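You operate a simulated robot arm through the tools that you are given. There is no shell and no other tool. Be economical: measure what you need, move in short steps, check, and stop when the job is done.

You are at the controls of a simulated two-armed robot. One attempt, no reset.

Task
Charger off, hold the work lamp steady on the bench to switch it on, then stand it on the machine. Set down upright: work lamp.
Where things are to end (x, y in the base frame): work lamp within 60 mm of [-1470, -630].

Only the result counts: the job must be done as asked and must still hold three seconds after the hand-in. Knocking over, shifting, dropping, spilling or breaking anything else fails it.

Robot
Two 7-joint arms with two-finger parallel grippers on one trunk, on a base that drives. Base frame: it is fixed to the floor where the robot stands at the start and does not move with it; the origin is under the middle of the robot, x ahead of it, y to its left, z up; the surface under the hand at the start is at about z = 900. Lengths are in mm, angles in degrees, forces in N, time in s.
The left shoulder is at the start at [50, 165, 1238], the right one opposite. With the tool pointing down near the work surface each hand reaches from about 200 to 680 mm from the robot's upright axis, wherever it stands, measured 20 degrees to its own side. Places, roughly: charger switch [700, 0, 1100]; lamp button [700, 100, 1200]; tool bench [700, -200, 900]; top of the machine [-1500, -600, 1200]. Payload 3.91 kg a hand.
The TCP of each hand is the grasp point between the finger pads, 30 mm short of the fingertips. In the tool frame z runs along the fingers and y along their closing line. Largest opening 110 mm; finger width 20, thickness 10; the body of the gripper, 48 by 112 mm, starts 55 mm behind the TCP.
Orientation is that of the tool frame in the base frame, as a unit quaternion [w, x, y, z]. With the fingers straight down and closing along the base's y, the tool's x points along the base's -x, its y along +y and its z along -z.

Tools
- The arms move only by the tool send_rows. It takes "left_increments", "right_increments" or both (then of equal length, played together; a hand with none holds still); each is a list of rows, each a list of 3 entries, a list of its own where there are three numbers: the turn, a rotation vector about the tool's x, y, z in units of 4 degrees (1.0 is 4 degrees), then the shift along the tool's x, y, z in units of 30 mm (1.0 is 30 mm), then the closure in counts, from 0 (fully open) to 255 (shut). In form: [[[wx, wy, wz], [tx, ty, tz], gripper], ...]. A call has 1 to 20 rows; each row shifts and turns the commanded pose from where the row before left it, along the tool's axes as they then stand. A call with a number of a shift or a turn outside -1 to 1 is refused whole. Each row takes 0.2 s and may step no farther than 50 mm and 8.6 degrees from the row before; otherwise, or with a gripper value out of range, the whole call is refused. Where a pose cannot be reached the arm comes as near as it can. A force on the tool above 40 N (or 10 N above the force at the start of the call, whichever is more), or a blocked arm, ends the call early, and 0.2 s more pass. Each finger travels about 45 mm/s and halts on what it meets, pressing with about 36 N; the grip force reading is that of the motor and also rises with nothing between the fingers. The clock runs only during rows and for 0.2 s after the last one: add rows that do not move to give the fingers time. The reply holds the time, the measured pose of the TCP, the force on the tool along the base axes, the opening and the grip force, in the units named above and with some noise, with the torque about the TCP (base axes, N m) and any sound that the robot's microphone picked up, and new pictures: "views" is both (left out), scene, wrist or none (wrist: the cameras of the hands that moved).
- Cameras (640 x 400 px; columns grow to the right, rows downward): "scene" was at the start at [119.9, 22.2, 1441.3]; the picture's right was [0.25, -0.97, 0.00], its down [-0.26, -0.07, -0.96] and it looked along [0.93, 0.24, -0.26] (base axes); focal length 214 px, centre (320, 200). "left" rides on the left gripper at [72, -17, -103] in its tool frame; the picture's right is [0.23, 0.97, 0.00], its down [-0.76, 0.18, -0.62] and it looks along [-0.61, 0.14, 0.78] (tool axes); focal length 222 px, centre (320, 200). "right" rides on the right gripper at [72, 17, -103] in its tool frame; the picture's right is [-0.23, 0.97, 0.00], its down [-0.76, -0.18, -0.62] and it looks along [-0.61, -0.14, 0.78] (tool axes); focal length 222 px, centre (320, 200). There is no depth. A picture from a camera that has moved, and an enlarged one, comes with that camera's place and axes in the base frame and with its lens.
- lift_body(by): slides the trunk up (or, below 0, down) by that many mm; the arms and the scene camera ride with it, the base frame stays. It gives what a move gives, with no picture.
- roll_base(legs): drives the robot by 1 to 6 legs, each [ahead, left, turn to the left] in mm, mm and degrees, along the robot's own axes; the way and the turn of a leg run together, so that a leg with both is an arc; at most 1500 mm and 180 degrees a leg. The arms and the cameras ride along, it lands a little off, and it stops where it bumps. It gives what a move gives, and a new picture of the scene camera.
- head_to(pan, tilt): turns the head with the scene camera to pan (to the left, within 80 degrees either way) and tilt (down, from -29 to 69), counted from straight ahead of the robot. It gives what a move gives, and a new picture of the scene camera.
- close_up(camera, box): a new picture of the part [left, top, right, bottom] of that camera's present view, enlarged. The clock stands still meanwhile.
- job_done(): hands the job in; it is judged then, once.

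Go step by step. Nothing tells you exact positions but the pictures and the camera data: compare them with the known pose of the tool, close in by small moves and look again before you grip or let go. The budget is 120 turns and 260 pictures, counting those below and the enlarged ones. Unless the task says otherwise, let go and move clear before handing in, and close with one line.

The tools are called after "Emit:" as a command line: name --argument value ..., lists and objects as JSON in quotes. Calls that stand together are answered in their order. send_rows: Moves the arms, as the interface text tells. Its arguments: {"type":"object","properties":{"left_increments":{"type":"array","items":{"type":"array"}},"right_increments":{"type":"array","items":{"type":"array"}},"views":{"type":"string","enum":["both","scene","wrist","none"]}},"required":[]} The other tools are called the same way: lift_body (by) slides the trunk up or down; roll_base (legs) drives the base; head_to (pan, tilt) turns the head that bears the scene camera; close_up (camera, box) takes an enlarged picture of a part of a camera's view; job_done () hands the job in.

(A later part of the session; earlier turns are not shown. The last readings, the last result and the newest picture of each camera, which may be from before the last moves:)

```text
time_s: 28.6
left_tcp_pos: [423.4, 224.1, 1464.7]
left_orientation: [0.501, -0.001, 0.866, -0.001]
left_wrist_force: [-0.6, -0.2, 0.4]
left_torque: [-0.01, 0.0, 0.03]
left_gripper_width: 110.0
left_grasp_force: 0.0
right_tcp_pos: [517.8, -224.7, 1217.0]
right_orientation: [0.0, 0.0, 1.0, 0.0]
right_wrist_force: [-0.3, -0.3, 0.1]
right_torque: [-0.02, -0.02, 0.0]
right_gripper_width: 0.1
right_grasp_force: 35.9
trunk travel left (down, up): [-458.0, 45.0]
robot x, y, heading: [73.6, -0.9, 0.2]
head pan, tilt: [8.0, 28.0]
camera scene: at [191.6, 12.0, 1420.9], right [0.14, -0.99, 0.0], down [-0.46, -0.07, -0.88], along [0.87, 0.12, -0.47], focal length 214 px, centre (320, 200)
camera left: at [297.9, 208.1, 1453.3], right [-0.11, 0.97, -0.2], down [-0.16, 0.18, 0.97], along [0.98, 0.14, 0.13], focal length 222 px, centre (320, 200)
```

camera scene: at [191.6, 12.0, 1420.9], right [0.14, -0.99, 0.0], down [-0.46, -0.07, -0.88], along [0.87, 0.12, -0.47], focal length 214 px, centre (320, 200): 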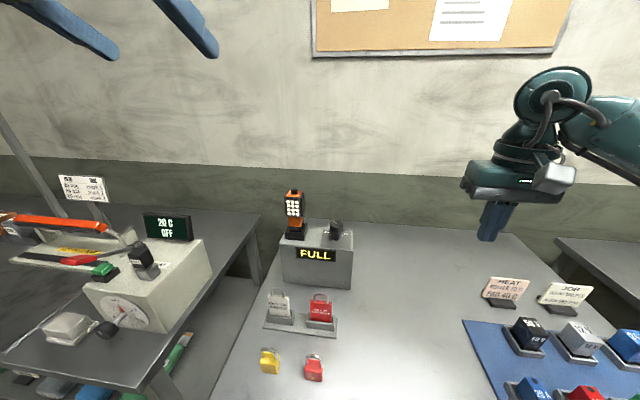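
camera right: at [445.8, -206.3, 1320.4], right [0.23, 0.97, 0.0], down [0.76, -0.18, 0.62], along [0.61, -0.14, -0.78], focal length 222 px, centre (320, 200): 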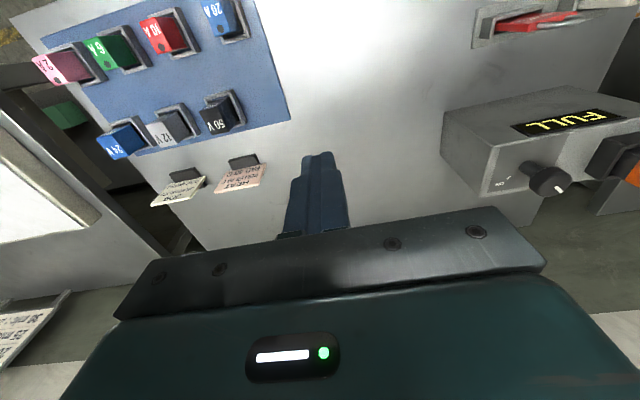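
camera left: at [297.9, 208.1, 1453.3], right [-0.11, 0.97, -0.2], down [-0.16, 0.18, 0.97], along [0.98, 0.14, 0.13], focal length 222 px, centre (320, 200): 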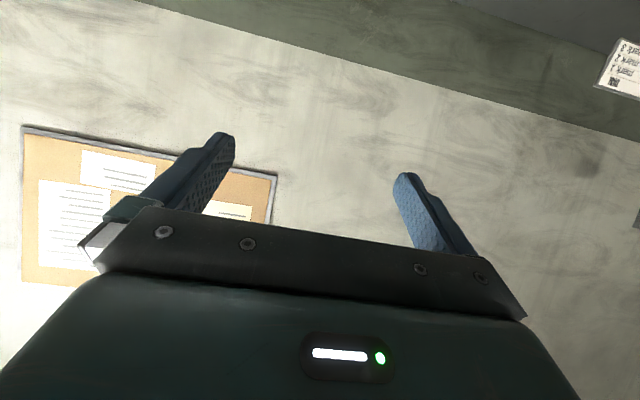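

Emit:
send_rows --left_increments '[[[0, 0, 0], [0.6, -0.3, 0.86], 0], [[0, 0, 0], [0.6, -0.3, 0.86], 0], [[0, 0, 0], [0.6, -0.3, 0.86], 0], [[0, 0, 0], [0.6, -0.3, 0.86], 0], [[0, 0, 0], [0.6, -0.3, 0.86], 0], [[0, 0, 0], [0.6, -0.3, 0.86], 0], [[0, 0, 0], [0.6, -0.3, 0.86], 0], [[0, 0, 0], [0.6, -0.3, 0.86], 0], [[0, 0, 0], [0.6, -0.3, 0.86], 0], [[0, 0, 0], [0, 0, 0], 0]]'

```text
time_s: 30.8
left_tcp_pos: [544.3, 141.4, 1207.7]
left_orientation: [0.5, -0.001, 0.866, 0.0]
left_wrist_force: [0.3, -0.1, -0.2]
left_torque: [-0.01, 0.0, -0.01]
left_gripper_width: 110.0
left_grasp_force: 0.0
right_tcp_pos: [518.0, -224.6, 1218.8]
right_orientation: [0.0, 0.001, 1.0, 0.0]
right_wrist_force: [-0.9, -0.3, 0.2]
right_torque: [0.0, -0.03, 0.0]
right_gripper_width: 0.1
right_grasp_force: 36.2
trunk travel left (down, up): [-458.0, 45.0]
robot x, y, heading: [72.5, -0.2, -0.1]
head pan, tilt: [8.0, 28.0]
camera scene: at [191.3, 11.9, 1420.9], right [0.14, -0.99, 0.0], down [-0.46, -0.07, -0.88], along [0.87, 0.12, -0.47], focal length 214 px, centre (320, 200)
camera left: at [417.9, 126.4, 1196.4], right [-0.11, 0.97, -0.2], down [-0.16, 0.18, 0.97], along [0.98, 0.14, 0.13], focal length 222 px, centre (320, 200)
```

scene: 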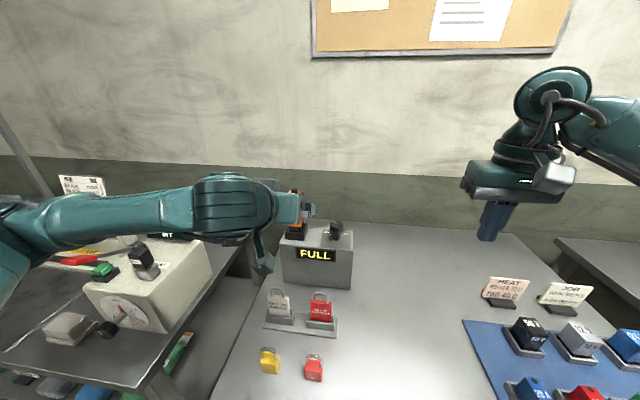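
left: 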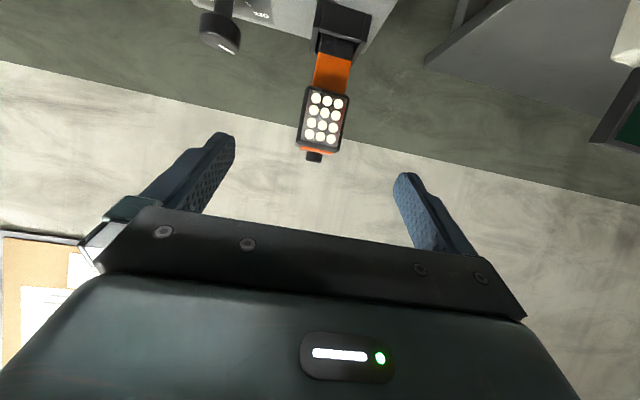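

Emit:
send_rows --left_increments '[[[0, 0, 0], [-0.02, 0.02, 0.85], 0], [[0, 0, 0], [-0.02, 0.02, 0.85], 0], [[0, 0, 0], [-0.02, 0.02, 0.85], 0], [[0, 0, 0], [-0.02, 0.01, 0.85], 0], [[0, 0, 0], [-0.02, 0, 0.85], 0], [[0, 0, 0], [0, 0, 0], 0]]'

Emit:
close_up --camera "left" --box '[200, 0, 440, 240]'

Emit:
close_up --camera "scene" --box '[230, 150, 370, 270]'

```text
time_s: 32.2
left_tcp_pos: [656.8, 142.5, 1147.7]
left_orientation: [0.5, -0.001, 0.866, 0.0]
left_wrist_force: [0.4, 1.0, -0.2]
left_torque: [0.0, -0.02, -0.02]
left_gripper_width: 110.0
left_grasp_force: 0.1
right_tcp_pos: [517.4, -225.3, 1217.3]
right_orientation: [0.0, 0.002, 1.0, 0.001]
right_wrist_force: [-0.5, 0.2, 0.4]
right_torque: [0.02, 0.01, 0.0]
right_gripper_width: 0.0
right_grasp_force: 35.8
trunk travel left (down, up): [-458.0, 45.0]
robot x, y, heading: [70.8, -0.1, 0.0]
head pan, tilt: [8.0, 28.0]
camera scene: at [191.4, 11.9, 1420.9], right [0.14, -0.99, 0.0], down [-0.46, -0.07, -0.88], along [0.87, 0.12, -0.47], focal length 214 px, centre (320, 200)
camera left: at [530.6, 128.5, 1135.3], right [-0.11, 0.97, -0.2], down [-0.16, 0.18, 0.97], along [0.98, 0.14, 0.13], focal length 222 px, centre (320, 200)
```

scene: 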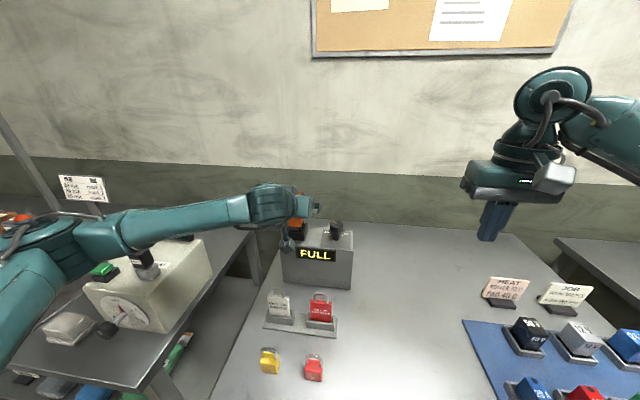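
left: 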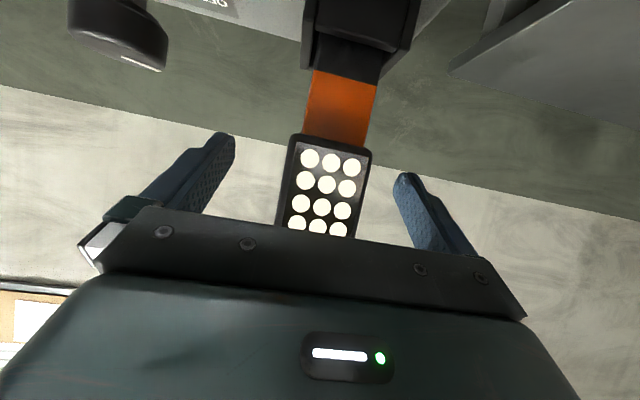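

```text
1.67 times, centred on (320, 120) of left
camera zoom: at [530.6, 128.5, 1135.3], right [-0.11, 0.97, -0.2], down [-0.16, 0.18, 0.97], along [0.98, 0.14, 0.13], focal length 370 px, centre (320, 333)
```

zoom: 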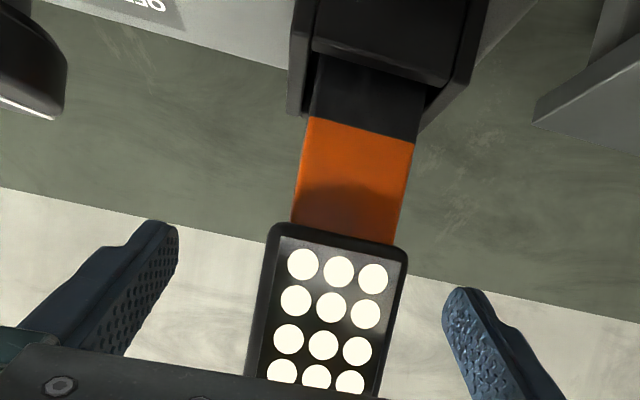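

```text
3.33 times, centred on (300, 210) of scene
camera zoom: at [191.4, 11.9, 1420.9], right [0.14, -0.99, 0.0], down [-0.46, -0.07, -0.88], along [0.87, 0.12, -0.47], focal length 715 px, centre (387, 167)
```

zoom: 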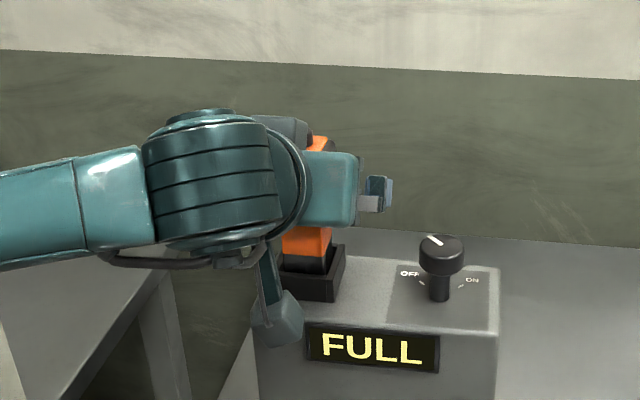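

Emit:
send_rows --left_increments '[[[0, 0, 0], [0, 0, 0], 255], [[0, 0, 0], [0, 0, 0], 255], [[0, 0, 0], [0, 0, 0], 255], [[0, 0, 0], [0, 0, 0], 255], [[0, 0, 0], [0, 0, 0], 255], [[0, 0, 0], [0, 0, 0], 255]]' --views "wrist"

```text
time_s: 33.6
left_tcp_pos: [656.4, 144.9, 1148.8]
left_orientation: [0.5, -0.001, 0.866, 0.0]
left_wrist_force: [0.2, 0.2, 0.5]
left_torque: [0.0, -0.03, 0.01]
left_gripper_width: 45.5
left_grasp_force: 36.4
right_tcp_pos: [518.8, -224.4, 1218.4]
right_orientation: [0.0, 0.001, 1.0, 0.001]
right_wrist_force: [-0.2, 0.8, 0.4]
right_torque: [0.01, -0.02, 0.03]
right_gripper_width: 0.0
right_grasp_force: 35.7
trunk travel left (down, up): [-458.0, 45.0]
robot x, y, heading: [71.3, 2.4, 0.2]
head pan, tilt: [8.0, 28.0]
camera left: at [530.5, 128.7, 1135.5], right [-0.11, 0.97, -0.2], down [-0.16, 0.18, 0.97], along [0.98, 0.14, 0.13], focal length 222 px, centre (320, 200)
```

left: 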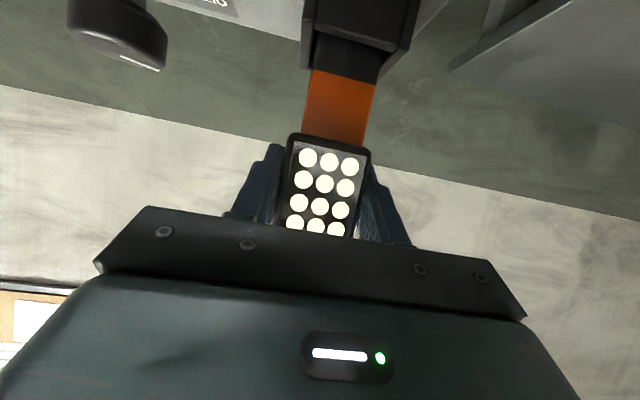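

Gripped at 45 mm. Lifting straight up.

Emit:
send_rows --left_increments '[[[0, 0, 0], [-0.433, 0, -0.25], 255], [[0, 0, 0], [-0.433, 0, -0.25], 255], [[0, 0, 0], [-0.866, 0, -0.5], 255], [[0, 0, 0], [-0.866, 0, -0.5], 255], [[0, 0, 0], [0, 0, 0], 255]]'

```text
time_s: 34.8
left_tcp_pos: [655.3, 144.2, 1237.0]
left_orientation: [0.499, 0.0, 0.867, -0.001]
left_wrist_force: [0.5, 1.3, -2.5]
left_torque: [-0.03, -0.03, 0.01]
left_gripper_width: 45.5
left_grasp_force: 36.3
right_tcp_pos: [517.6, -224.1, 1217.5]
right_orientation: [-0.001, 0.0, 1.0, 0.001]
right_wrist_force: [0.4, -0.1, -0.1]
right_torque: [0.0, 0.0, -0.02]
right_gripper_width: 0.0
right_grasp_force: 35.7
trunk travel left (down, up): [-458.0, 45.0]
robot x, y, heading: [70.5, 1.8, -0.1]
head pan, tilt: [8.0, 28.0]
camera scene: at [191.9, 12.0, 1420.8], right [0.14, -0.99, 0.0], down [-0.47, -0.07, -0.88], along [0.87, 0.12, -0.47], focal length 214 px, centre (320, 200)
camera left: at [530.0, 129.1, 1225.8], right [-0.11, 0.97, -0.2], down [-0.16, 0.18, 0.97], along [0.98, 0.14, 0.13], focal length 222 px, centre (320, 200)
```

scene: 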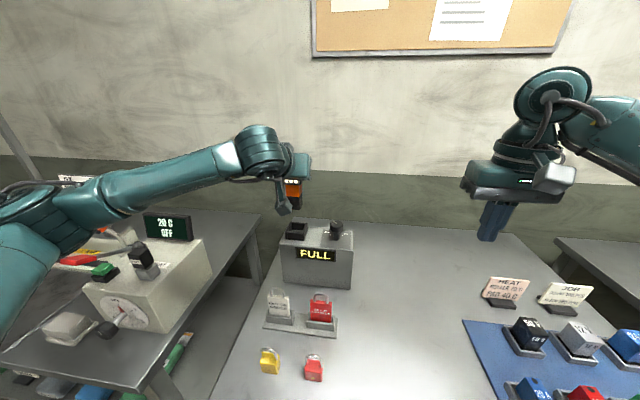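
left: 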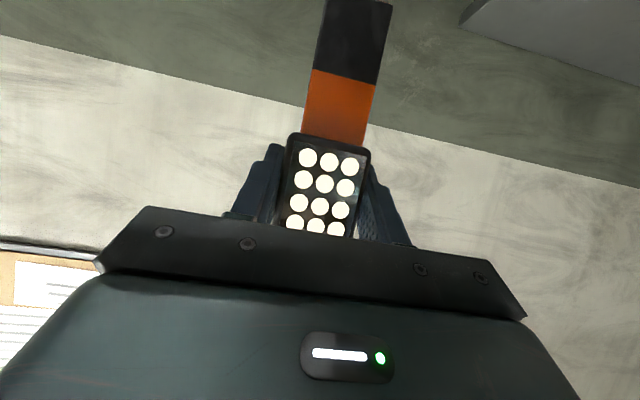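

The lamp is free; its bottom is about 90 mm below the TCP. I carry it right to the clear bench spot near [580, -110], moving the right hand aside.

Emit:
send_rows --left_increments '[[[0, 0, 0], [0.125, -0.847, -0.217], 255], [[0, 0, 0], [0.125, -0.847, -0.217], 255], [[0, 0, 0], [0.125, -0.847, -0.217], 255], [[0, 0, 0], [0.125, -0.847, -0.217], 255], [[0, 0, 0], [0.125, -0.847, -0.217], 255], [[0, 0, 0], [0.125, -0.847, -0.217], 255], [[0, 0, 0], [0.125, -0.847, -0.217], 255], [[0, 0, 0], [0.125, -0.847, -0.217], 255], [[0, 0, 0], [0.125, -0.847, -0.217], 255], [[0, 0, 0], [0.125, -0.847, -0.217], 255], [[0, 0, 0], [0, 0, 0], 255]]' --right_increments '[[[0, 0, 0], [0, -0.9, -0.3], 255], [[0, 0, 0], [0, -0.9, -0.3], 255], [[0, 0, 0], [0, -0.9, -0.3], 255], [[0, 0, 0], [0, -0.9, -0.3], 255], [[0, 0, 0], [0, -0.9, -0.3], 255], [[0, 0, 0], [0, 0, 0], 255], [[0, 0, 0], [0, 0, 0], 255], [[0, 0, 0], [0, 0, 0], 255], [[0, 0, 0], [0, 0, 0], 255], [[0, 0, 0], [0, 0, 0], 255], [[0, 0, 0], [0, 0, 0], 255]]'

```text
time_s: 37.2
left_tcp_pos: [580.8, -109.3, 1237.8]
left_orientation: [0.501, 0.0, 0.866, -0.001]
left_wrist_force: [-0.8, -0.3, -1.8]
left_torque: [-0.01, 0.06, 0.0]
left_gripper_width: 45.6
left_grasp_force: 35.8
right_tcp_pos: [518.0, -359.9, 1261.5]
right_orientation: [-0.001, 0.0, 1.0, -0.001]
right_wrist_force: [-0.3, 0.4, 0.0]
right_torque: [-0.03, -0.01, 0.03]
right_gripper_width: 0.0
right_grasp_force: 35.7
trunk travel left (down, up): [-458.0, 45.0]
robot x, y, heading: [69.8, -1.3, 0.2]
head pan, tilt: [8.0, 28.0]
camera scene: at [192.0, 12.3, 1420.8], right [0.14, -0.99, 0.0], down [-0.47, -0.07, -0.88], along [0.87, 0.12, -0.47], focal length 214 px, centre (320, 200)
camera right: at [445.8, -341.9, 1365.3], right [0.23, 0.97, 0.0], down [0.76, -0.18, 0.62], along [0.61, -0.14, -0.78], focal length 222 px, centre (320, 200)
camera left: at [455.1, -125.3, 1225.8], right [-0.12, 0.97, -0.2], down [-0.16, 0.18, 0.97], along [0.98, 0.14, 0.13], focal length 222 px, centre (320, 200)
```

scene: 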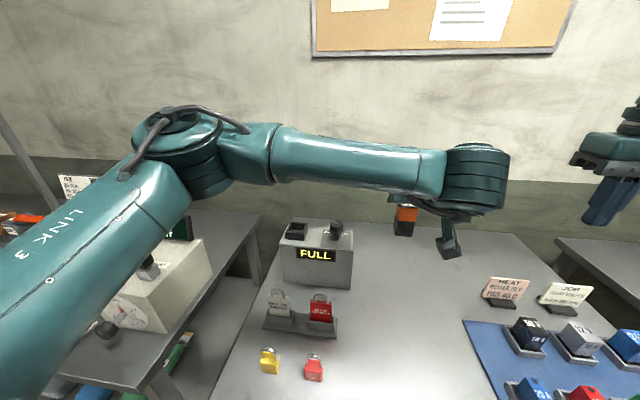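
right: 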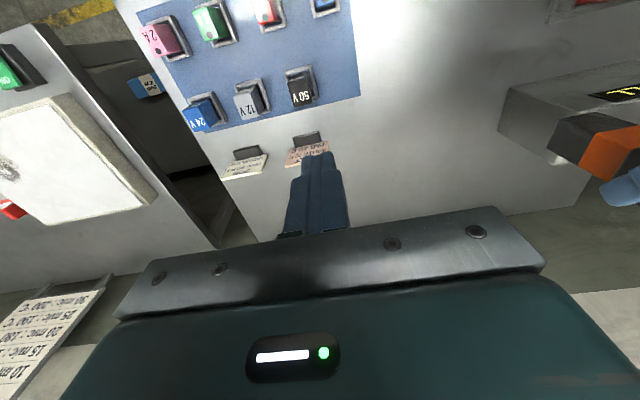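
left: 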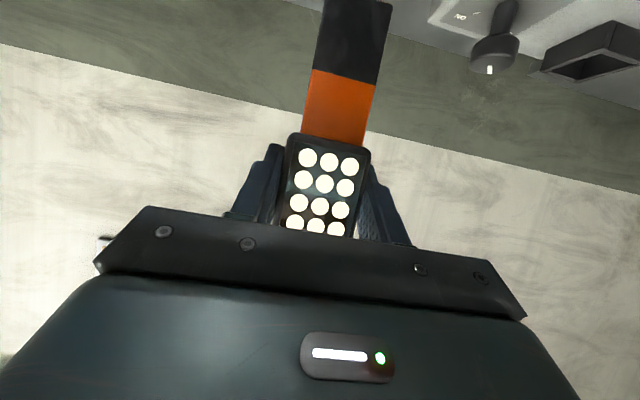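

Emit:
send_rows --left_increments '[[[0, 0, 0], [0.866, 0, 0.5], 255], [[0, 0, 0], [0.866, 0, 0.5], 255], [[0, 0, 0], [0.866, 0, 0.5], 255], [[0, 0, 0], [0.866, 0, 0.5], 255], [[0, 0, 0], [0.866, 0, 0.5], 255], [[0, 0, 0], [0.866, 0, 0.5], 255], [[0, 0, 0], [0.866, 0, 0.5], 255], [[0, 0, 0], [0.433, 0, 0.25], 255], [[0, 0, 0], [0, 0, 0], 255]]'

Emit:
close_up --camera "right" --box '[440, 60, 640, 240]'

```text
time_s: 39.2
left_tcp_pos: [581.6, -110.3, 1010.7]
left_orientation: [0.5, 0.0, 0.866, -0.001]
left_wrist_force: [-0.5, 0.6, -2.7]
left_torque: [-0.02, 0.02, 0.03]
left_gripper_width: 45.7
left_grasp_force: 36.5
right_tcp_pos: [517.7, -359.3, 1263.1]
right_orientation: [0.0, 0.0, 1.0, 0.002]
right_wrist_force: [0.8, 0.4, -0.3]
right_torque: [0.02, 0.06, -0.01]
right_gripper_width: 0.1
right_grasp_force: 35.8
trunk travel left (down, up): [-458.0, 45.0]
robot x, y, heading: [73.0, -0.3, 0.3]
head pan, tilt: [8.0, 28.0]
camera scene: at [191.8, 11.8, 1420.9], right [0.14, -0.99, 0.0], down [-0.47, -0.07, -0.88], along [0.87, 0.12, -0.47], focal length 214 px, centre (320, 200)
camera left: at [455.1, -125.4, 999.5], right [-0.11, 0.97, -0.2], down [-0.16, 0.18, 0.97], along [0.98, 0.14, 0.13], focal length 222 px, centre (320, 200)
```

scene: 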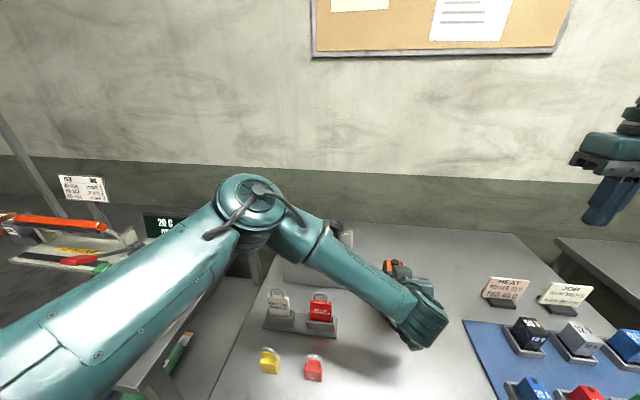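
left: 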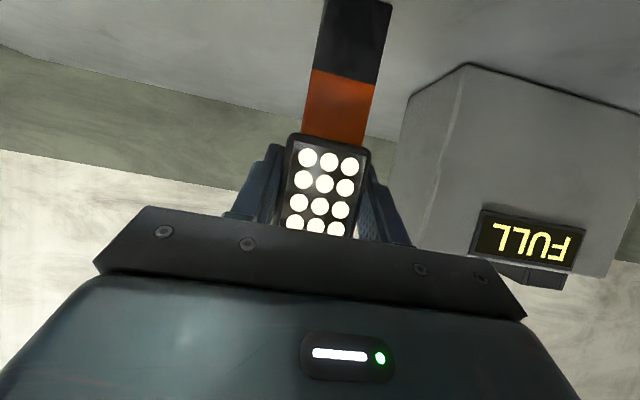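

```text
2.22 times, centred on (540, 150) of right
camera zoom: at [445.7, -342.3, 1365.3], right [0.23, 0.97, 0.0], down [0.76, -0.18, 0.62], along [0.61, -0.14, -0.78], focal length 494 px, centre (-169, 311)
```

zoom: 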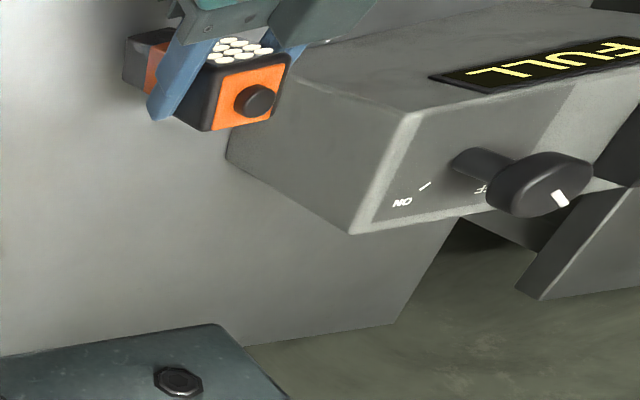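

Emit:
send_rows --left_increments '[[[0, 0, 0], [0.144, 0, 0.083], 255], [[0, 0, 0], [0.144, 0, 0.083], 255], [[0, 0, 0], [0.144, 0, 0.083], 255], [[0, 0, 0], [0, 0, 0], 255]]' --views "none"

Emit:
send_rows --left_increments '[[[0, 0, 0], [0.072, 0, 0.042], 255], [[0, 0, 0], [0, 0, 0], 255]]' --views "none"

Emit:
send_rows --left_increments '[[[0, 0, 0], [0.072, 0, 0.042], 255], [[0, 0, 0], [0, 0, 0], 255]]' --views "none"

```text
time_s: 40.2
left_tcp_pos: [580.5, -111.4, 997.7]
left_orientation: [0.501, -0.001, 0.866, 0.0]
left_wrist_force: [-0.5, -0.1, -1.2]
left_torque: [0.0, 0.0, -0.01]
left_gripper_width: 45.6
left_grasp_force: 36.4
right_tcp_pos: [517.6, -359.8, 1262.9]
right_orientation: [0.001, 0.0, 1.0, 0.0]
right_wrist_force: [0.1, 0.3, -0.9]
right_torque: [0.02, 0.0, 0.0]
right_gripper_width: 0.4
right_grasp_force: 35.6
trunk travel left (down, up): [-458.0, 45.0]
robot x, y, heading: [72.0, 1.4, 0.3]
head pan, tilt: [8.0, 28.0]
```

```text
time_s: 40.8
left_tcp_pos: [579.3, -109.0, 998.3]
left_orientation: [0.503, -0.001, 0.865, 0.0]
left_wrist_force: [-1.7, 0.0, 15.1]
left_torque: [0.1, 0.32, -0.01]
left_gripper_width: 45.6
left_grasp_force: 36.1
right_tcp_pos: [516.8, -360.1, 1264.2]
right_orientation: [-0.001, 0.0, 1.0, 0.0]
right_wrist_force: [-0.6, 0.0, -0.3]
right_torque: [0.02, 0.0, -0.01]
right_gripper_width: 0.0
right_grasp_force: 36.2
trunk travel left (down, up): [-458.0, 45.0]
robot x, y, heading: [71.4, -0.1, 0.0]
head pan, tilt: [8.0, 28.0]
```

```text
time_s: 41.4
left_tcp_pos: [581.7, -110.7, 996.9]
left_orientation: [0.504, -0.001, 0.864, -0.001]
left_wrist_force: [0.5, -0.9, 31.8]
left_torque: [0.11, -0.03, 0.03]
left_gripper_width: 45.8
left_grasp_force: 36.1
right_tcp_pos: [514.7, -359.3, 1265.4]
right_orientation: [0.001, 0.001, 1.0, 0.0]
right_wrist_force: [0.7, -0.7, -0.3]
right_torque: [-0.05, -0.01, -0.03]
right_gripper_width: 0.0
right_grasp_force: 36.2
trunk travel left (down, up): [-458.0, 45.0]
robot x, y, heading: [71.1, 1.2, -0.1]
head pan, tilt: [8.0, 28.0]
```

The lamp stands on the bench, with 32 N felt through the arm. I ease the pressure and bring the closed right fingers above the button at about [581, -111, 1042].

Emit:
send_rows --left_increments '[[[0, 0, 0], [-0.05, 0, -0.03], 255], [[0, 0, 0], [0, 0, 0], 255], [[0, 0, 0], [0, 0, 0], 255], [[0, 0, 0], [0, 0, 0], 255], [[0, 0, 0], [0, 0, 0], 255], [[0, 0, 0], [0, 0, 0], 255], [[0, 0, 0], [0, 0, 0], 255], [[0, 0, 0], [0, 0, 0], 255], [[0, 0, 0], [0, 0, 0], 255], [[0, 0, 0], [0, 0, 0], 255]]' --right_increments '[[[0, 0, 0], [-0.24, 0.922, 0], 255], [[0, 0, 0], [-0.24, 0.922, 0], 255], [[0, 0, 0], [-0.24, 0.922, 0], 255], [[0, 0, 0], [-0.24, 0.922, 0], 255], [[0, 0, 0], [-0.24, 0.922, 0], 255], [[0, 0, 0], [-0.24, 0.922, 0], 255], [[0, 0, 0], [-0.24, 0.922, 0], 255], [[0, 0, 0], [-0.24, 0.922, 0], 255], [[0, 0, 0], [-0.24, 0.922, 0], 255], [[0, 0, 0], [0, 0, 0], 255]]'

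Emit:
close_up --camera "right" --box '[240, 60, 480, 240]'

```text
time_s: 43.6
left_tcp_pos: [581.7, -109.7, 996.6]
left_orientation: [0.503, -0.001, 0.864, 0.0]
left_wrist_force: [3.7, -1.6, 23.3]
left_torque: [0.04, -0.66, 0.02]
left_gripper_width: 45.8
left_grasp_force: 36.3
right_tcp_pos: [581.0, -108.6, 1263.1]
right_orientation: [0.0, 0.001, 1.0, 0.0]
right_wrist_force: [-0.1, -0.1, 0.9]
right_torque: [0.0, 0.0, 0.0]
right_gripper_width: 0.0
right_grasp_force: 36.2
trunk travel left (down, up): [-458.0, 45.0]
robot x, y, heading: [72.3, -1.8, 0.2]
head pan, tilt: [8.0, 28.0]
camera scene: at [189.8, 12.1, 1421.1], right [0.14, -0.99, 0.0], down [-0.46, -0.07, -0.88], along [0.88, 0.12, -0.47], focal length 214 px, centre (320, 200)
camera right: at [509.0, -91.2, 1366.1], right [0.23, 0.97, 0.0], down [0.76, -0.18, 0.62], along [0.61, -0.14, -0.78], focal length 222 px, centre (320, 200)
camera left: at [455.1, -125.2, 983.8], right [-0.11, 0.97, -0.2], down [-0.17, 0.18, 0.97], along [0.98, 0.14, 0.14], focal length 222 px, centre (320, 200)
```

scene: 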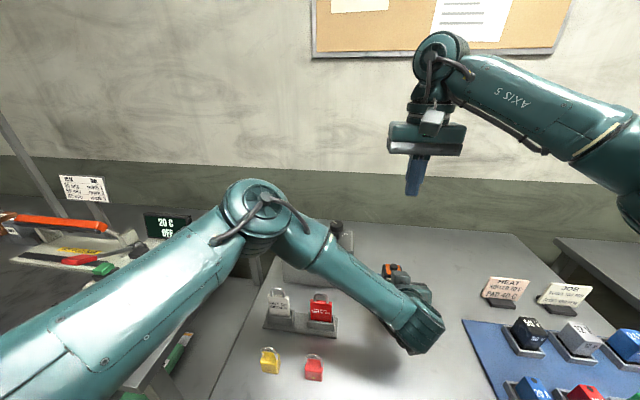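
right: 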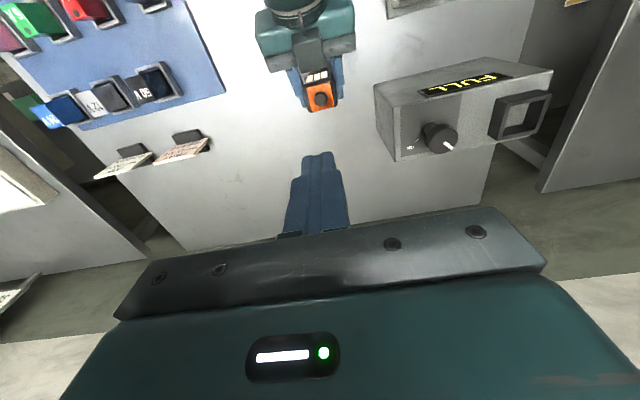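
left: 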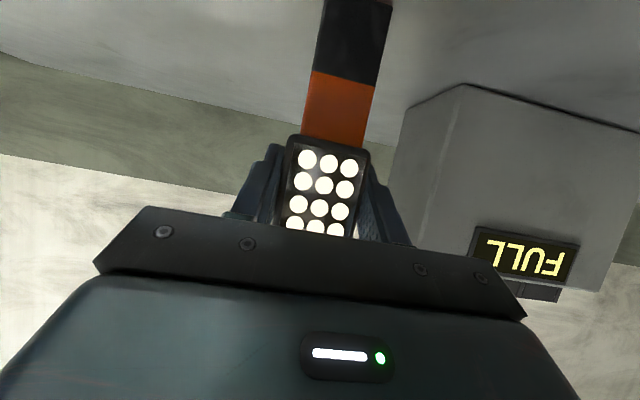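

```text
2.22 times, centred on (360, 150) of right
camera zoom: at [509.0, -91.2, 1366.1], right [0.23, 0.97, 0.0], down [0.76, -0.18, 0.62], along [0.61, -0.14, -0.78], focal length 494 px, centre (231, 311)
```

zoom: 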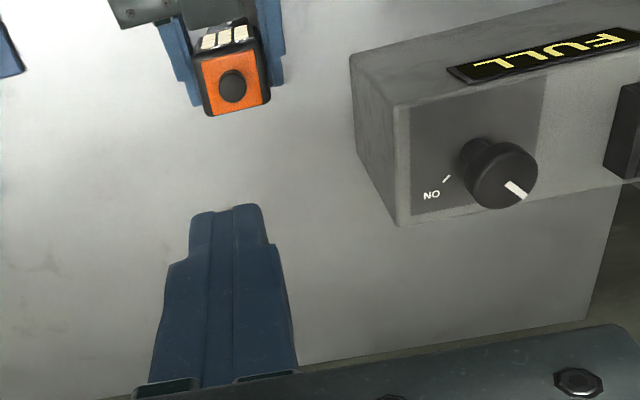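

Emit:
send_rows --right_increments '[[[0, 0, 0], [-0.1, 0, 1], 255], [[0, 0, 0], [-0.1, 0, 1], 255], [[0, 0, 0], [0, 0, 1], 255], [[0, 0, 0], [0, 0, 1], 255], [[0, 0, 0], [0, 0, 1], 255], [[0, 0, 0], [0, 0, 0], 255]]'

Emit:
close_up --camera "right" --box '[240, 80, 400, 230]'

Emit:
close_up --camera "scene" --box '[350, 160, 510, 320]'

```text
time_s: 45.0
left_tcp_pos: [580.2, -110.7, 996.9]
left_orientation: [0.503, -0.001, 0.864, 0.0]
left_wrist_force: [4.7, -0.6, 24.0]
left_torque: [0.06, -0.58, 0.03]
left_gripper_width: 45.5
left_grasp_force: 36.4
right_tcp_pos: [588.1, -108.9, 1112.3]
right_orientation: [0.001, 0.001, 1.0, 0.0]
right_wrist_force: [0.1, -0.4, 0.3]
right_torque: [0.02, 0.03, -0.01]
right_gripper_width: 0.0
right_grasp_force: 35.9
trunk travel left (down, up): [-458.0, 45.0]
robot x, y, heading: [71.2, -2.7, -0.2]
head pan, tilt: [8.0, 28.0]
camera scene: at [189.8, 12.3, 1421.1], right [0.14, -0.99, 0.0], down [-0.46, -0.07, -0.88], along [0.88, 0.12, -0.47], focal length 214 px, centre (320, 200)
camera right: at [515.6, -91.5, 1215.3], right [0.23, 0.97, 0.0], down [0.76, -0.18, 0.62], along [0.61, -0.14, -0.78], focal length 222 px, centre (320, 200)
```

scene: 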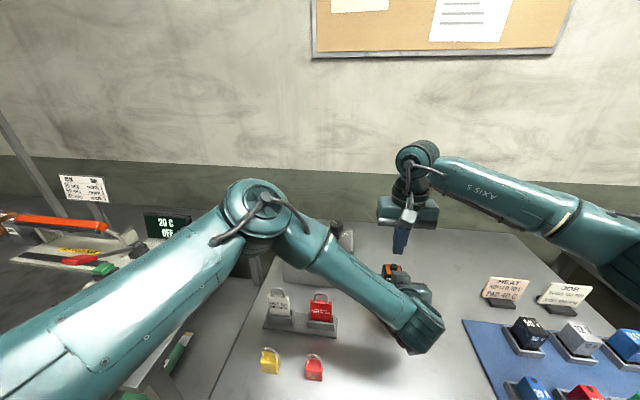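
right: 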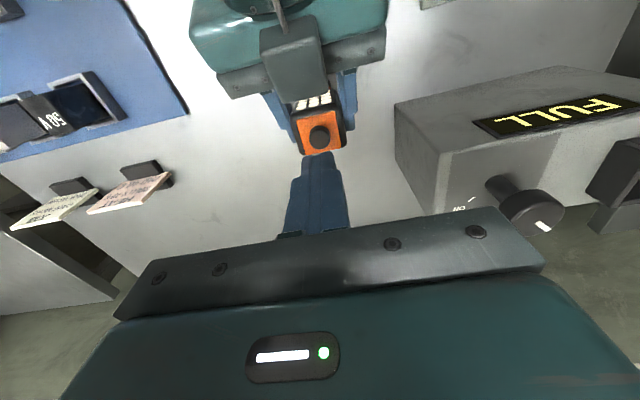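

```text
2.67 times, centred on (320, 155) of right
camera zoom: at [515.6, -91.5, 1215.3], right [0.23, 0.97, 0.0], down [0.76, -0.18, 0.62], along [0.61, -0.14, -0.78], focal length 592 px, centre (320, 320)
```

zoom: 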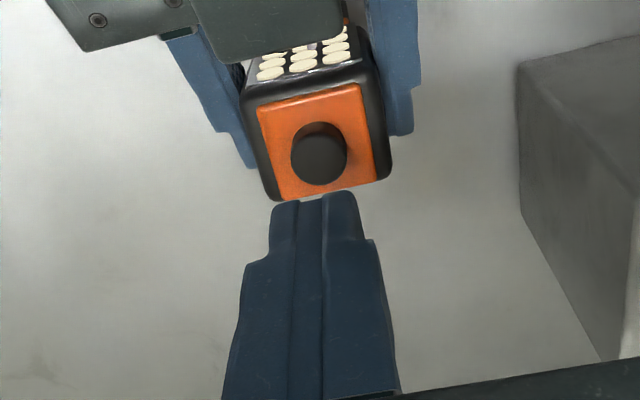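

```text
2.50 times, centred on (430, 240) of scene
camera zoom: at [189.8, 12.3, 1421.1], right [0.14, -0.99, 0.0], down [-0.46, -0.07, -0.88], along [0.88, 0.12, -0.47], focal length 536 px, centre (45, 100)
```

zoom: 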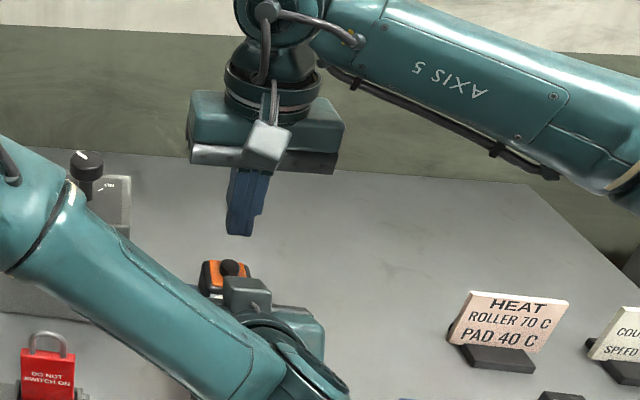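

Emit:
send_rows --right_increments '[[[0, 0, 0], [0.05, 0, 0.6], 255], [[0, 0, 0], [0, 0, 0.3], 255], [[0, 0, 0], [0, 0, 0], 255]]'

Emit:
close_up --camera "right" --box '[240, 80, 400, 230]'

```text
time_s: 45.8
left_tcp_pos: [581.6, -109.2, 996.6]
left_orientation: [0.503, 0.0, 0.864, -0.001]
left_wrist_force: [3.9, -0.9, 23.2]
left_torque: [0.09, -0.51, 0.01]
left_gripper_width: 45.7
left_grasp_force: 36.0
right_tcp_pos: [585.0, -109.2, 1086.3]
right_orientation: [0.001, 0.0, 1.0, 0.0]
right_wrist_force: [-0.3, -0.1, -0.5]
right_torque: [0.03, 0.0, 0.04]
right_gripper_width: 0.0
right_grasp_force: 35.9
trunk travel left (down, up): [-458.0, 45.0]
robot x, y, heading: [68.9, -0.7, -0.1]
head pan, tilt: [8.0, 28.0]
camera scene: at [189.7, 12.3, 1421.1], right [0.14, -0.99, 0.0], down [-0.46, -0.07, -0.88], along [0.88, 0.12, -0.47], focal length 214 px, centre (320, 200)
camera right: at [513.8, -91.0, 1188.1], right [0.23, 0.97, 0.0], down [0.76, -0.18, 0.62], along [0.61, -0.14, -0.78], focal length 222 px, centre (320, 200)
```

scene: 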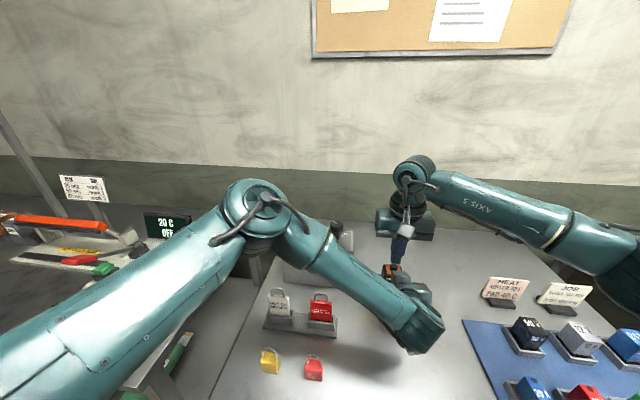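
right: 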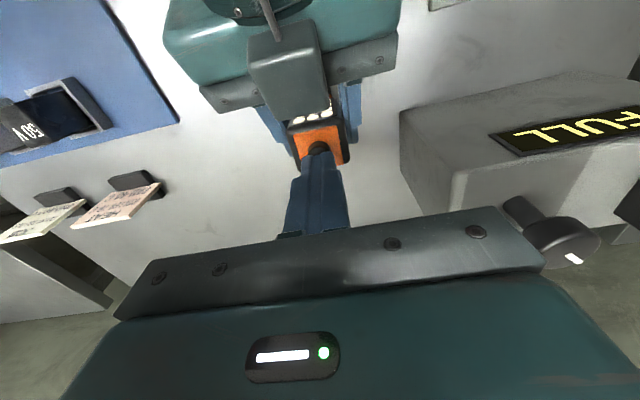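

```text
2.67 times, centred on (320, 155) of right
camera zoom: at [513.8, -91.0, 1188.1], right [0.23, 0.97, 0.0], down [0.76, -0.18, 0.62], along [0.61, -0.14, -0.78], focal length 592 px, centre (320, 320)
```

zoom: 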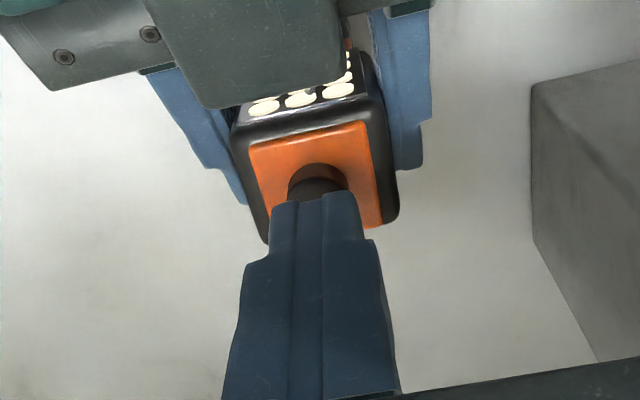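

Emit:
send_rows --right_increments '[[[0, 0, 0], [0, 0, 0.15], 255], [[0, 0, 0], [0, 0, 0.1], 255], [[0, 0, 0], [0, 0, 0], 255]]' --views "none"

Emit:
send_rows --right_increments '[[[0, 0, 0], [0, 0, 0.1], 255], [[0, 0, 0], [0, 0, 0.1], 255], [[0, 0, 0], [0, 0, 0], 255]]' --views "none"

```text
time_s: 46.6
left_tcp_pos: [579.4, -110.4, 996.9]
left_orientation: [0.503, -0.001, 0.865, 0.0]
left_wrist_force: [2.4, 0.5, 23.7]
left_torque: [0.07, -0.4, 0.02]
left_gripper_width: 45.4
left_grasp_force: 36.1
right_tcp_pos: [587.6, -110.1, 1078.3]
right_orientation: [0.001, 0.0, 1.0, 0.0]
right_wrist_force: [-0.7, 0.3, -0.3]
right_torque: [-0.02, 0.0, 0.0]
right_gripper_width: 0.0
right_grasp_force: 35.7
trunk travel left (down, up): [-458.0, 45.0]
robot x, y, heading: [71.5, 3.3, -0.0]
head pan, tilt: [8.0, 28.0]
```

```text
time_s: 47.4
left_tcp_pos: [580.6, -110.1, 996.5]
left_orientation: [0.502, 0.0, 0.865, -0.002]
left_wrist_force: [2.3, -0.5, 24.6]
left_torque: [0.08, -0.42, -0.01]
left_gripper_width: 45.4
left_grasp_force: 36.6
right_tcp_pos: [586.2, -108.7, 1073.5]
right_orientation: [0.001, 0.0, 1.0, 0.0]
right_wrist_force: [-0.8, 0.1, 0.4]
right_torque: [-0.04, 0.0, 0.01]
right_gripper_width: 0.0
right_grasp_force: 35.7
trunk travel left (down, up): [-458.0, 45.0]
robot x, y, heading: [70.5, -2.3, 0.0]
head pan, tilt: [8.0, 28.0]
```

Emit:
send_rows --right_increments '[[[0, 0, 0], [0, 0, 0.07], 255], [[0, 0, 0], [0, 0, 0.07], 255], [[0, 0, 0], [0, 0, 0], 255]]' --views "none"

Emit:
send_rows --right_increments '[[[0, 0, 0], [0, 0, 0.07], 255], [[0, 0, 0], [0, 0, 0.07], 255], [[0, 0, 0], [0, 0, 0], 255]]'

Emit:
close_up --camera "right" --box '[240, 80, 400, 230]'

```text
time_s: 48.2
left_tcp_pos: [581.2, -110.1, 997.3]
left_orientation: [0.502, -0.001, 0.865, 0.0]
left_wrist_force: [2.9, -0.6, 23.0]
left_torque: [0.04, -0.4, -0.01]
left_gripper_width: 45.9
left_grasp_force: 36.3
right_tcp_pos: [585.8, -108.7, 1067.8]
right_orientation: [0.001, 0.0, 1.0, 0.0]
right_wrist_force: [-0.6, -1.1, 0.5]
right_torque: [0.01, 0.02, 0.04]
right_gripper_width: 0.0
right_grasp_force: 36.2
trunk travel left (down, up): [-458.0, 45.0]
robot x, y, heading: [71.9, -2.1, -0.1]
head pan, tilt: [8.0, 28.0]
```

```text
time_s: 49.0
left_tcp_pos: [581.8, -109.5, 995.8]
left_orientation: [0.502, -0.001, 0.865, -0.001]
left_wrist_force: [7.0, -1.3, 19.0]
left_torque: [-0.13, -0.49, 0.0]
left_gripper_width: 45.8
left_grasp_force: 36.3
right_tcp_pos: [586.3, -108.5, 1065.2]
right_orientation: [0.001, 0.0, 1.0, 0.001]
right_wrist_force: [-2.7, -1.1, 11.0]
right_torque: [-0.02, -0.02, 0.0]
right_gripper_width: 0.0
right_grasp_force: 35.7
trunk travel left (down, up): [-458.0, 45.0]
robot x, y, heading: [71.0, 1.6, -0.1]
head pan, tilt: [8.0, 28.0]
heard: click
camera scene: at [189.3, 12.1, 1421.3], right [0.14, -0.99, 0.0], down [-0.46, -0.07, -0.88], along [0.88, 0.12, -0.47], focal length 214 px, centre (320, 200)
camera right: at [513.3, -91.3, 1167.8], right [0.23, 0.97, 0.0], down [0.76, -0.18, 0.63], along [0.61, -0.14, -0.78], focal length 222 px, centre (320, 200)
```

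scene: 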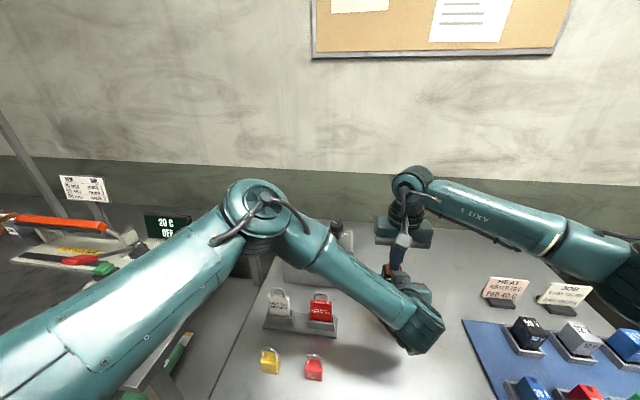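
right: 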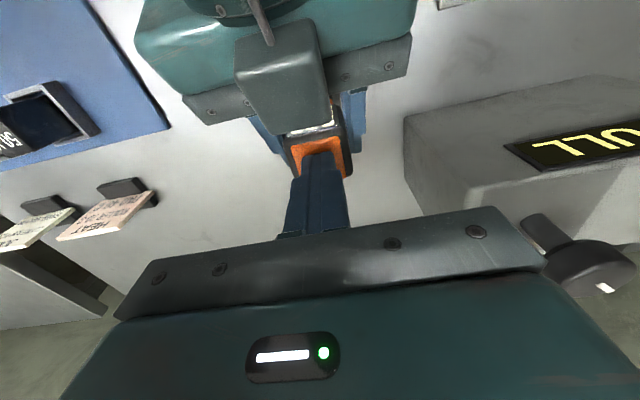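

```text
2.67 times, centred on (320, 155) of right
camera zoom: at [513.3, -91.3, 1167.8], right [0.23, 0.97, 0.0], down [0.76, -0.18, 0.63], along [0.61, -0.14, -0.78], focal length 592 px, centre (320, 320)
```

zoom: 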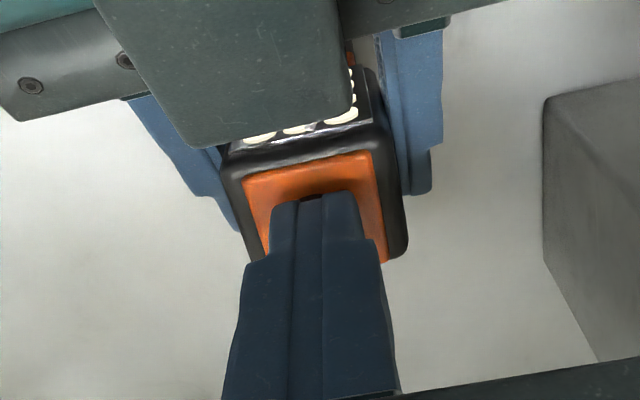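

A click was heard. I raise the right hand and check whether the lamp is lit.

Emit:
send_rows --right_increments '[[[0, 0, 0], [0, 0, -0.5], 255], [[0, 0, 0], [0, 0, -1], 255], [[0, 0, 0], [0, 0, -1], 255], [[0, 0, 0], [0, 0, -1], 255], [[0, 0, 0], [0, 0, -1], 255], [[0, 0, 0], [0, 0, -1], 255]]'

Emit:
close_up --camera "left" --box '[220, 60, 420, 240]'

```text
time_s: 50.4
left_tcp_pos: [580.2, -108.6, 995.8]
left_orientation: [0.502, 0.0, 0.865, -0.001]
left_wrist_force: [1.3, -0.2, 24.2]
left_torque: [0.14, -0.26, -0.04]
left_gripper_width: 45.5
left_grasp_force: 35.5
right_tcp_pos: [585.4, -109.8, 1229.6]
right_orientation: [0.001, 0.0, 1.0, 0.0]
right_wrist_force: [0.7, -0.5, 0.0]
right_torque: [0.02, -0.01, -0.01]
right_gripper_width: 0.1
right_grasp_force: 36.0
trunk travel left (down, up): [-458.0, 45.0]
robot x, y, heading: [70.0, 3.3, 0.0]
head pan, tilt: [8.0, 28.0]
camera scene: at [189.5, 12.4, 1421.1], right [0.14, -0.99, 0.0], down [-0.46, -0.07, -0.88], along [0.88, 0.12, -0.47], focal length 214 px, centre (320, 200)
camera right: at [512.8, -92.2, 1332.5], right [0.23, 0.97, 0.0], down [0.76, -0.18, 0.62], along [0.61, -0.14, -0.78], focal length 222 px, centre (320, 200)
```

scene: 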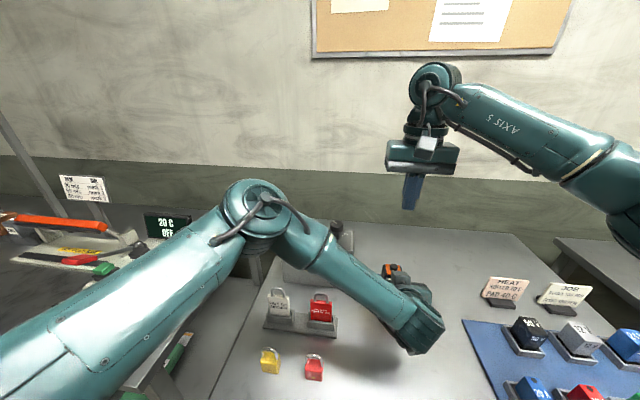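
right: 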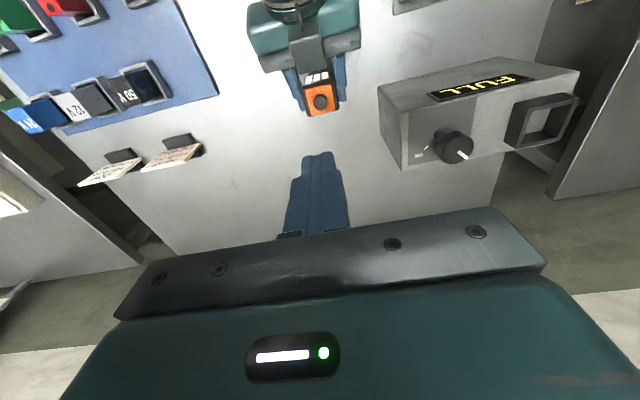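

```text
2.22 times, centred on (320, 150) of left
camera zoom: at [454.6, -125.1, 983.7], right [-0.11, 0.97, -0.2], down [-0.16, 0.18, 0.97], along [0.98, 0.14, 0.14], focal length 494 px, centre (320, 311)
```

zoom: 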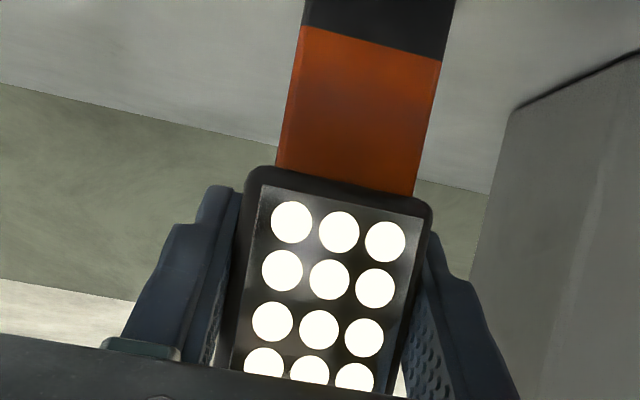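

The click sounded and the LEDs look a brighter white. I move the right hand away, then lift the lamp.

Emit:
send_rows --left_increments '[[[0, 0, 0], [0, 0, 0], 255], [[0, 0, 0], [0, 0, 0], 255], [[0, 0, 0], [0, 0, 0], 255], [[0, 0, 0], [0, 0, 0], 255], [[0, 0, 0], [0, 0, 0], 255], [[0, 0, 0], [0, 0, 0], 255], [[0, 0, 0], [0, 0, 0], 255], [[0, 0, 0], [-0.433, 0, -0.25], 255], [[0, 0, 0], [-0.866, 0, -0.5], 255], [[0, 0, 0], [-0.866, 0, -0.5], 255], [[0, 0, 0], [-0.866, 0, -0.5], 255], [[0, 0, 0], [-0.866, 0, -0.5], 255], [[0, 0, 0], [-0.866, 0, -0.5], 255], [[0, 0, 0], [-0.866, 0, -0.5], 255], [[0, 0, 0], [-0.866, 0, -0.5], 255], [[0, 0, 0], [-0.866, 0, -0.5], 255], [[0, 0, 0], [-0.866, 0, -0.5], 255], [[0, 0, 0], [-0.866, 0, -0.5], 255], [[0, 0, 0], [-0.866, 0, -0.5], 255]]' --right_increments '[[[0, 0, 0], [0.2, -0.9, -0.3], 255], [[0, 0, 0], [0.2, -0.9, -0.3], 255], [[0, 0, 0], [0.2, -0.9, -0.3], 255], [[0, 0, 0], [0.2, -0.9, -0.3], 255], [[0, 0, 0], [0.4, -0.9, -0.3], 255], [[0, 0, 0], [0.6, -0.9, -0.3], 255], [[0, 0, 0], [0.8, -0.9, 0], 255], [[0, 0, 0], [0.8, -0.9, 0], 255], [[0, 0, 0], [0.8, 0, 0], 255], [[0, 0, 0], [0.8, 0, 0], 255], [[0, 0, 0], [0, 0, 0], 255], [[0, 0, 0], [0, 0, 0], 255], [[0, 0, 0], [0, 0, 0], 255], [[0, 0, 0], [0, 0, 0], 255], [[0, 0, 0], [0, 0, 0], 255], [[0, 0, 0], [0, 0, 0], 255], [[0, 0, 0], [0, 0, 0], 255], [[0, 0, 0], [0, 0, 0], 255], [[0, 0, 0], [0, 0, 0], 255]]'

```text
time_s: 54.4
left_tcp_pos: [581.0, -109.9, 1340.0]
left_orientation: [0.5, 0.0, 0.866, -0.001]
left_wrist_force: [0.0, -0.3, -1.6]
left_torque: [-0.01, 0.03, 0.01]
left_gripper_width: 45.6
left_grasp_force: 35.8
right_tcp_pos: [437.9, -324.9, 1283.5]
right_orientation: [-0.001, 0.0, 1.0, 0.0]
right_wrist_force: [-0.6, 0.4, -1.0]
right_torque: [0.0, 0.01, -0.02]
right_gripper_width: 0.1
right_grasp_force: 36.1
trunk travel left (down, up): [-458.0, 45.0]
robot x, y, heading: [72.0, 1.5, -0.1]
head pan, tilt: [8.0, 28.0]
camera scene: at [191.4, 11.8, 1420.9], right [0.14, -0.99, 0.0], down [-0.46, -0.07, -0.88], along [0.87, 0.12, -0.47], focal length 214 px, centre (320, 200)
camera right: at [365.4, -308.0, 1386.1], right [0.23, 0.97, 0.0], down [0.76, -0.18, 0.62], along [0.61, -0.14, -0.78], focal length 222 px, centre (320, 200)
camera left: at [455.4, -125.2, 1328.2], right [-0.11, 0.97, -0.2], down [-0.16, 0.18, 0.97], along [0.98, 0.14, 0.13], focal length 222 px, centre (320, 200)
```

scene: 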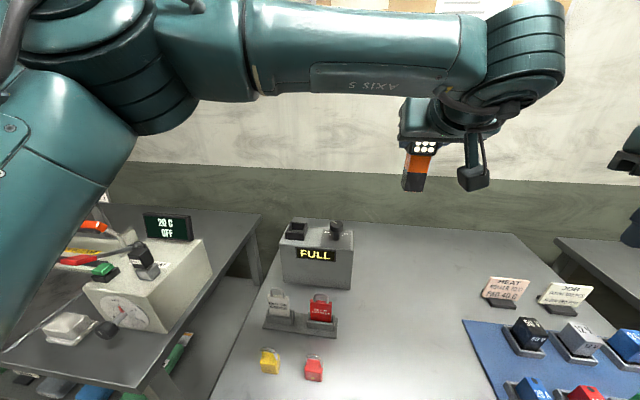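
right: 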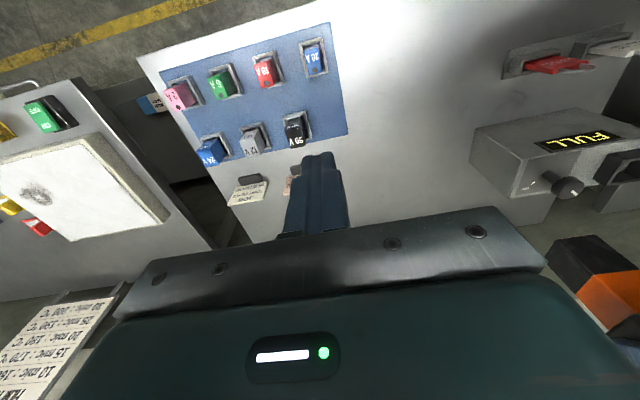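
left: 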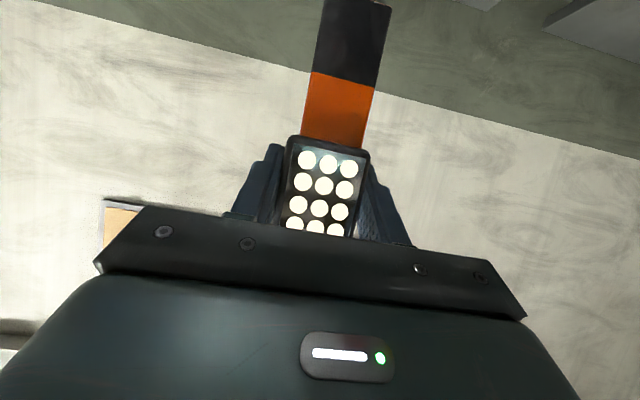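

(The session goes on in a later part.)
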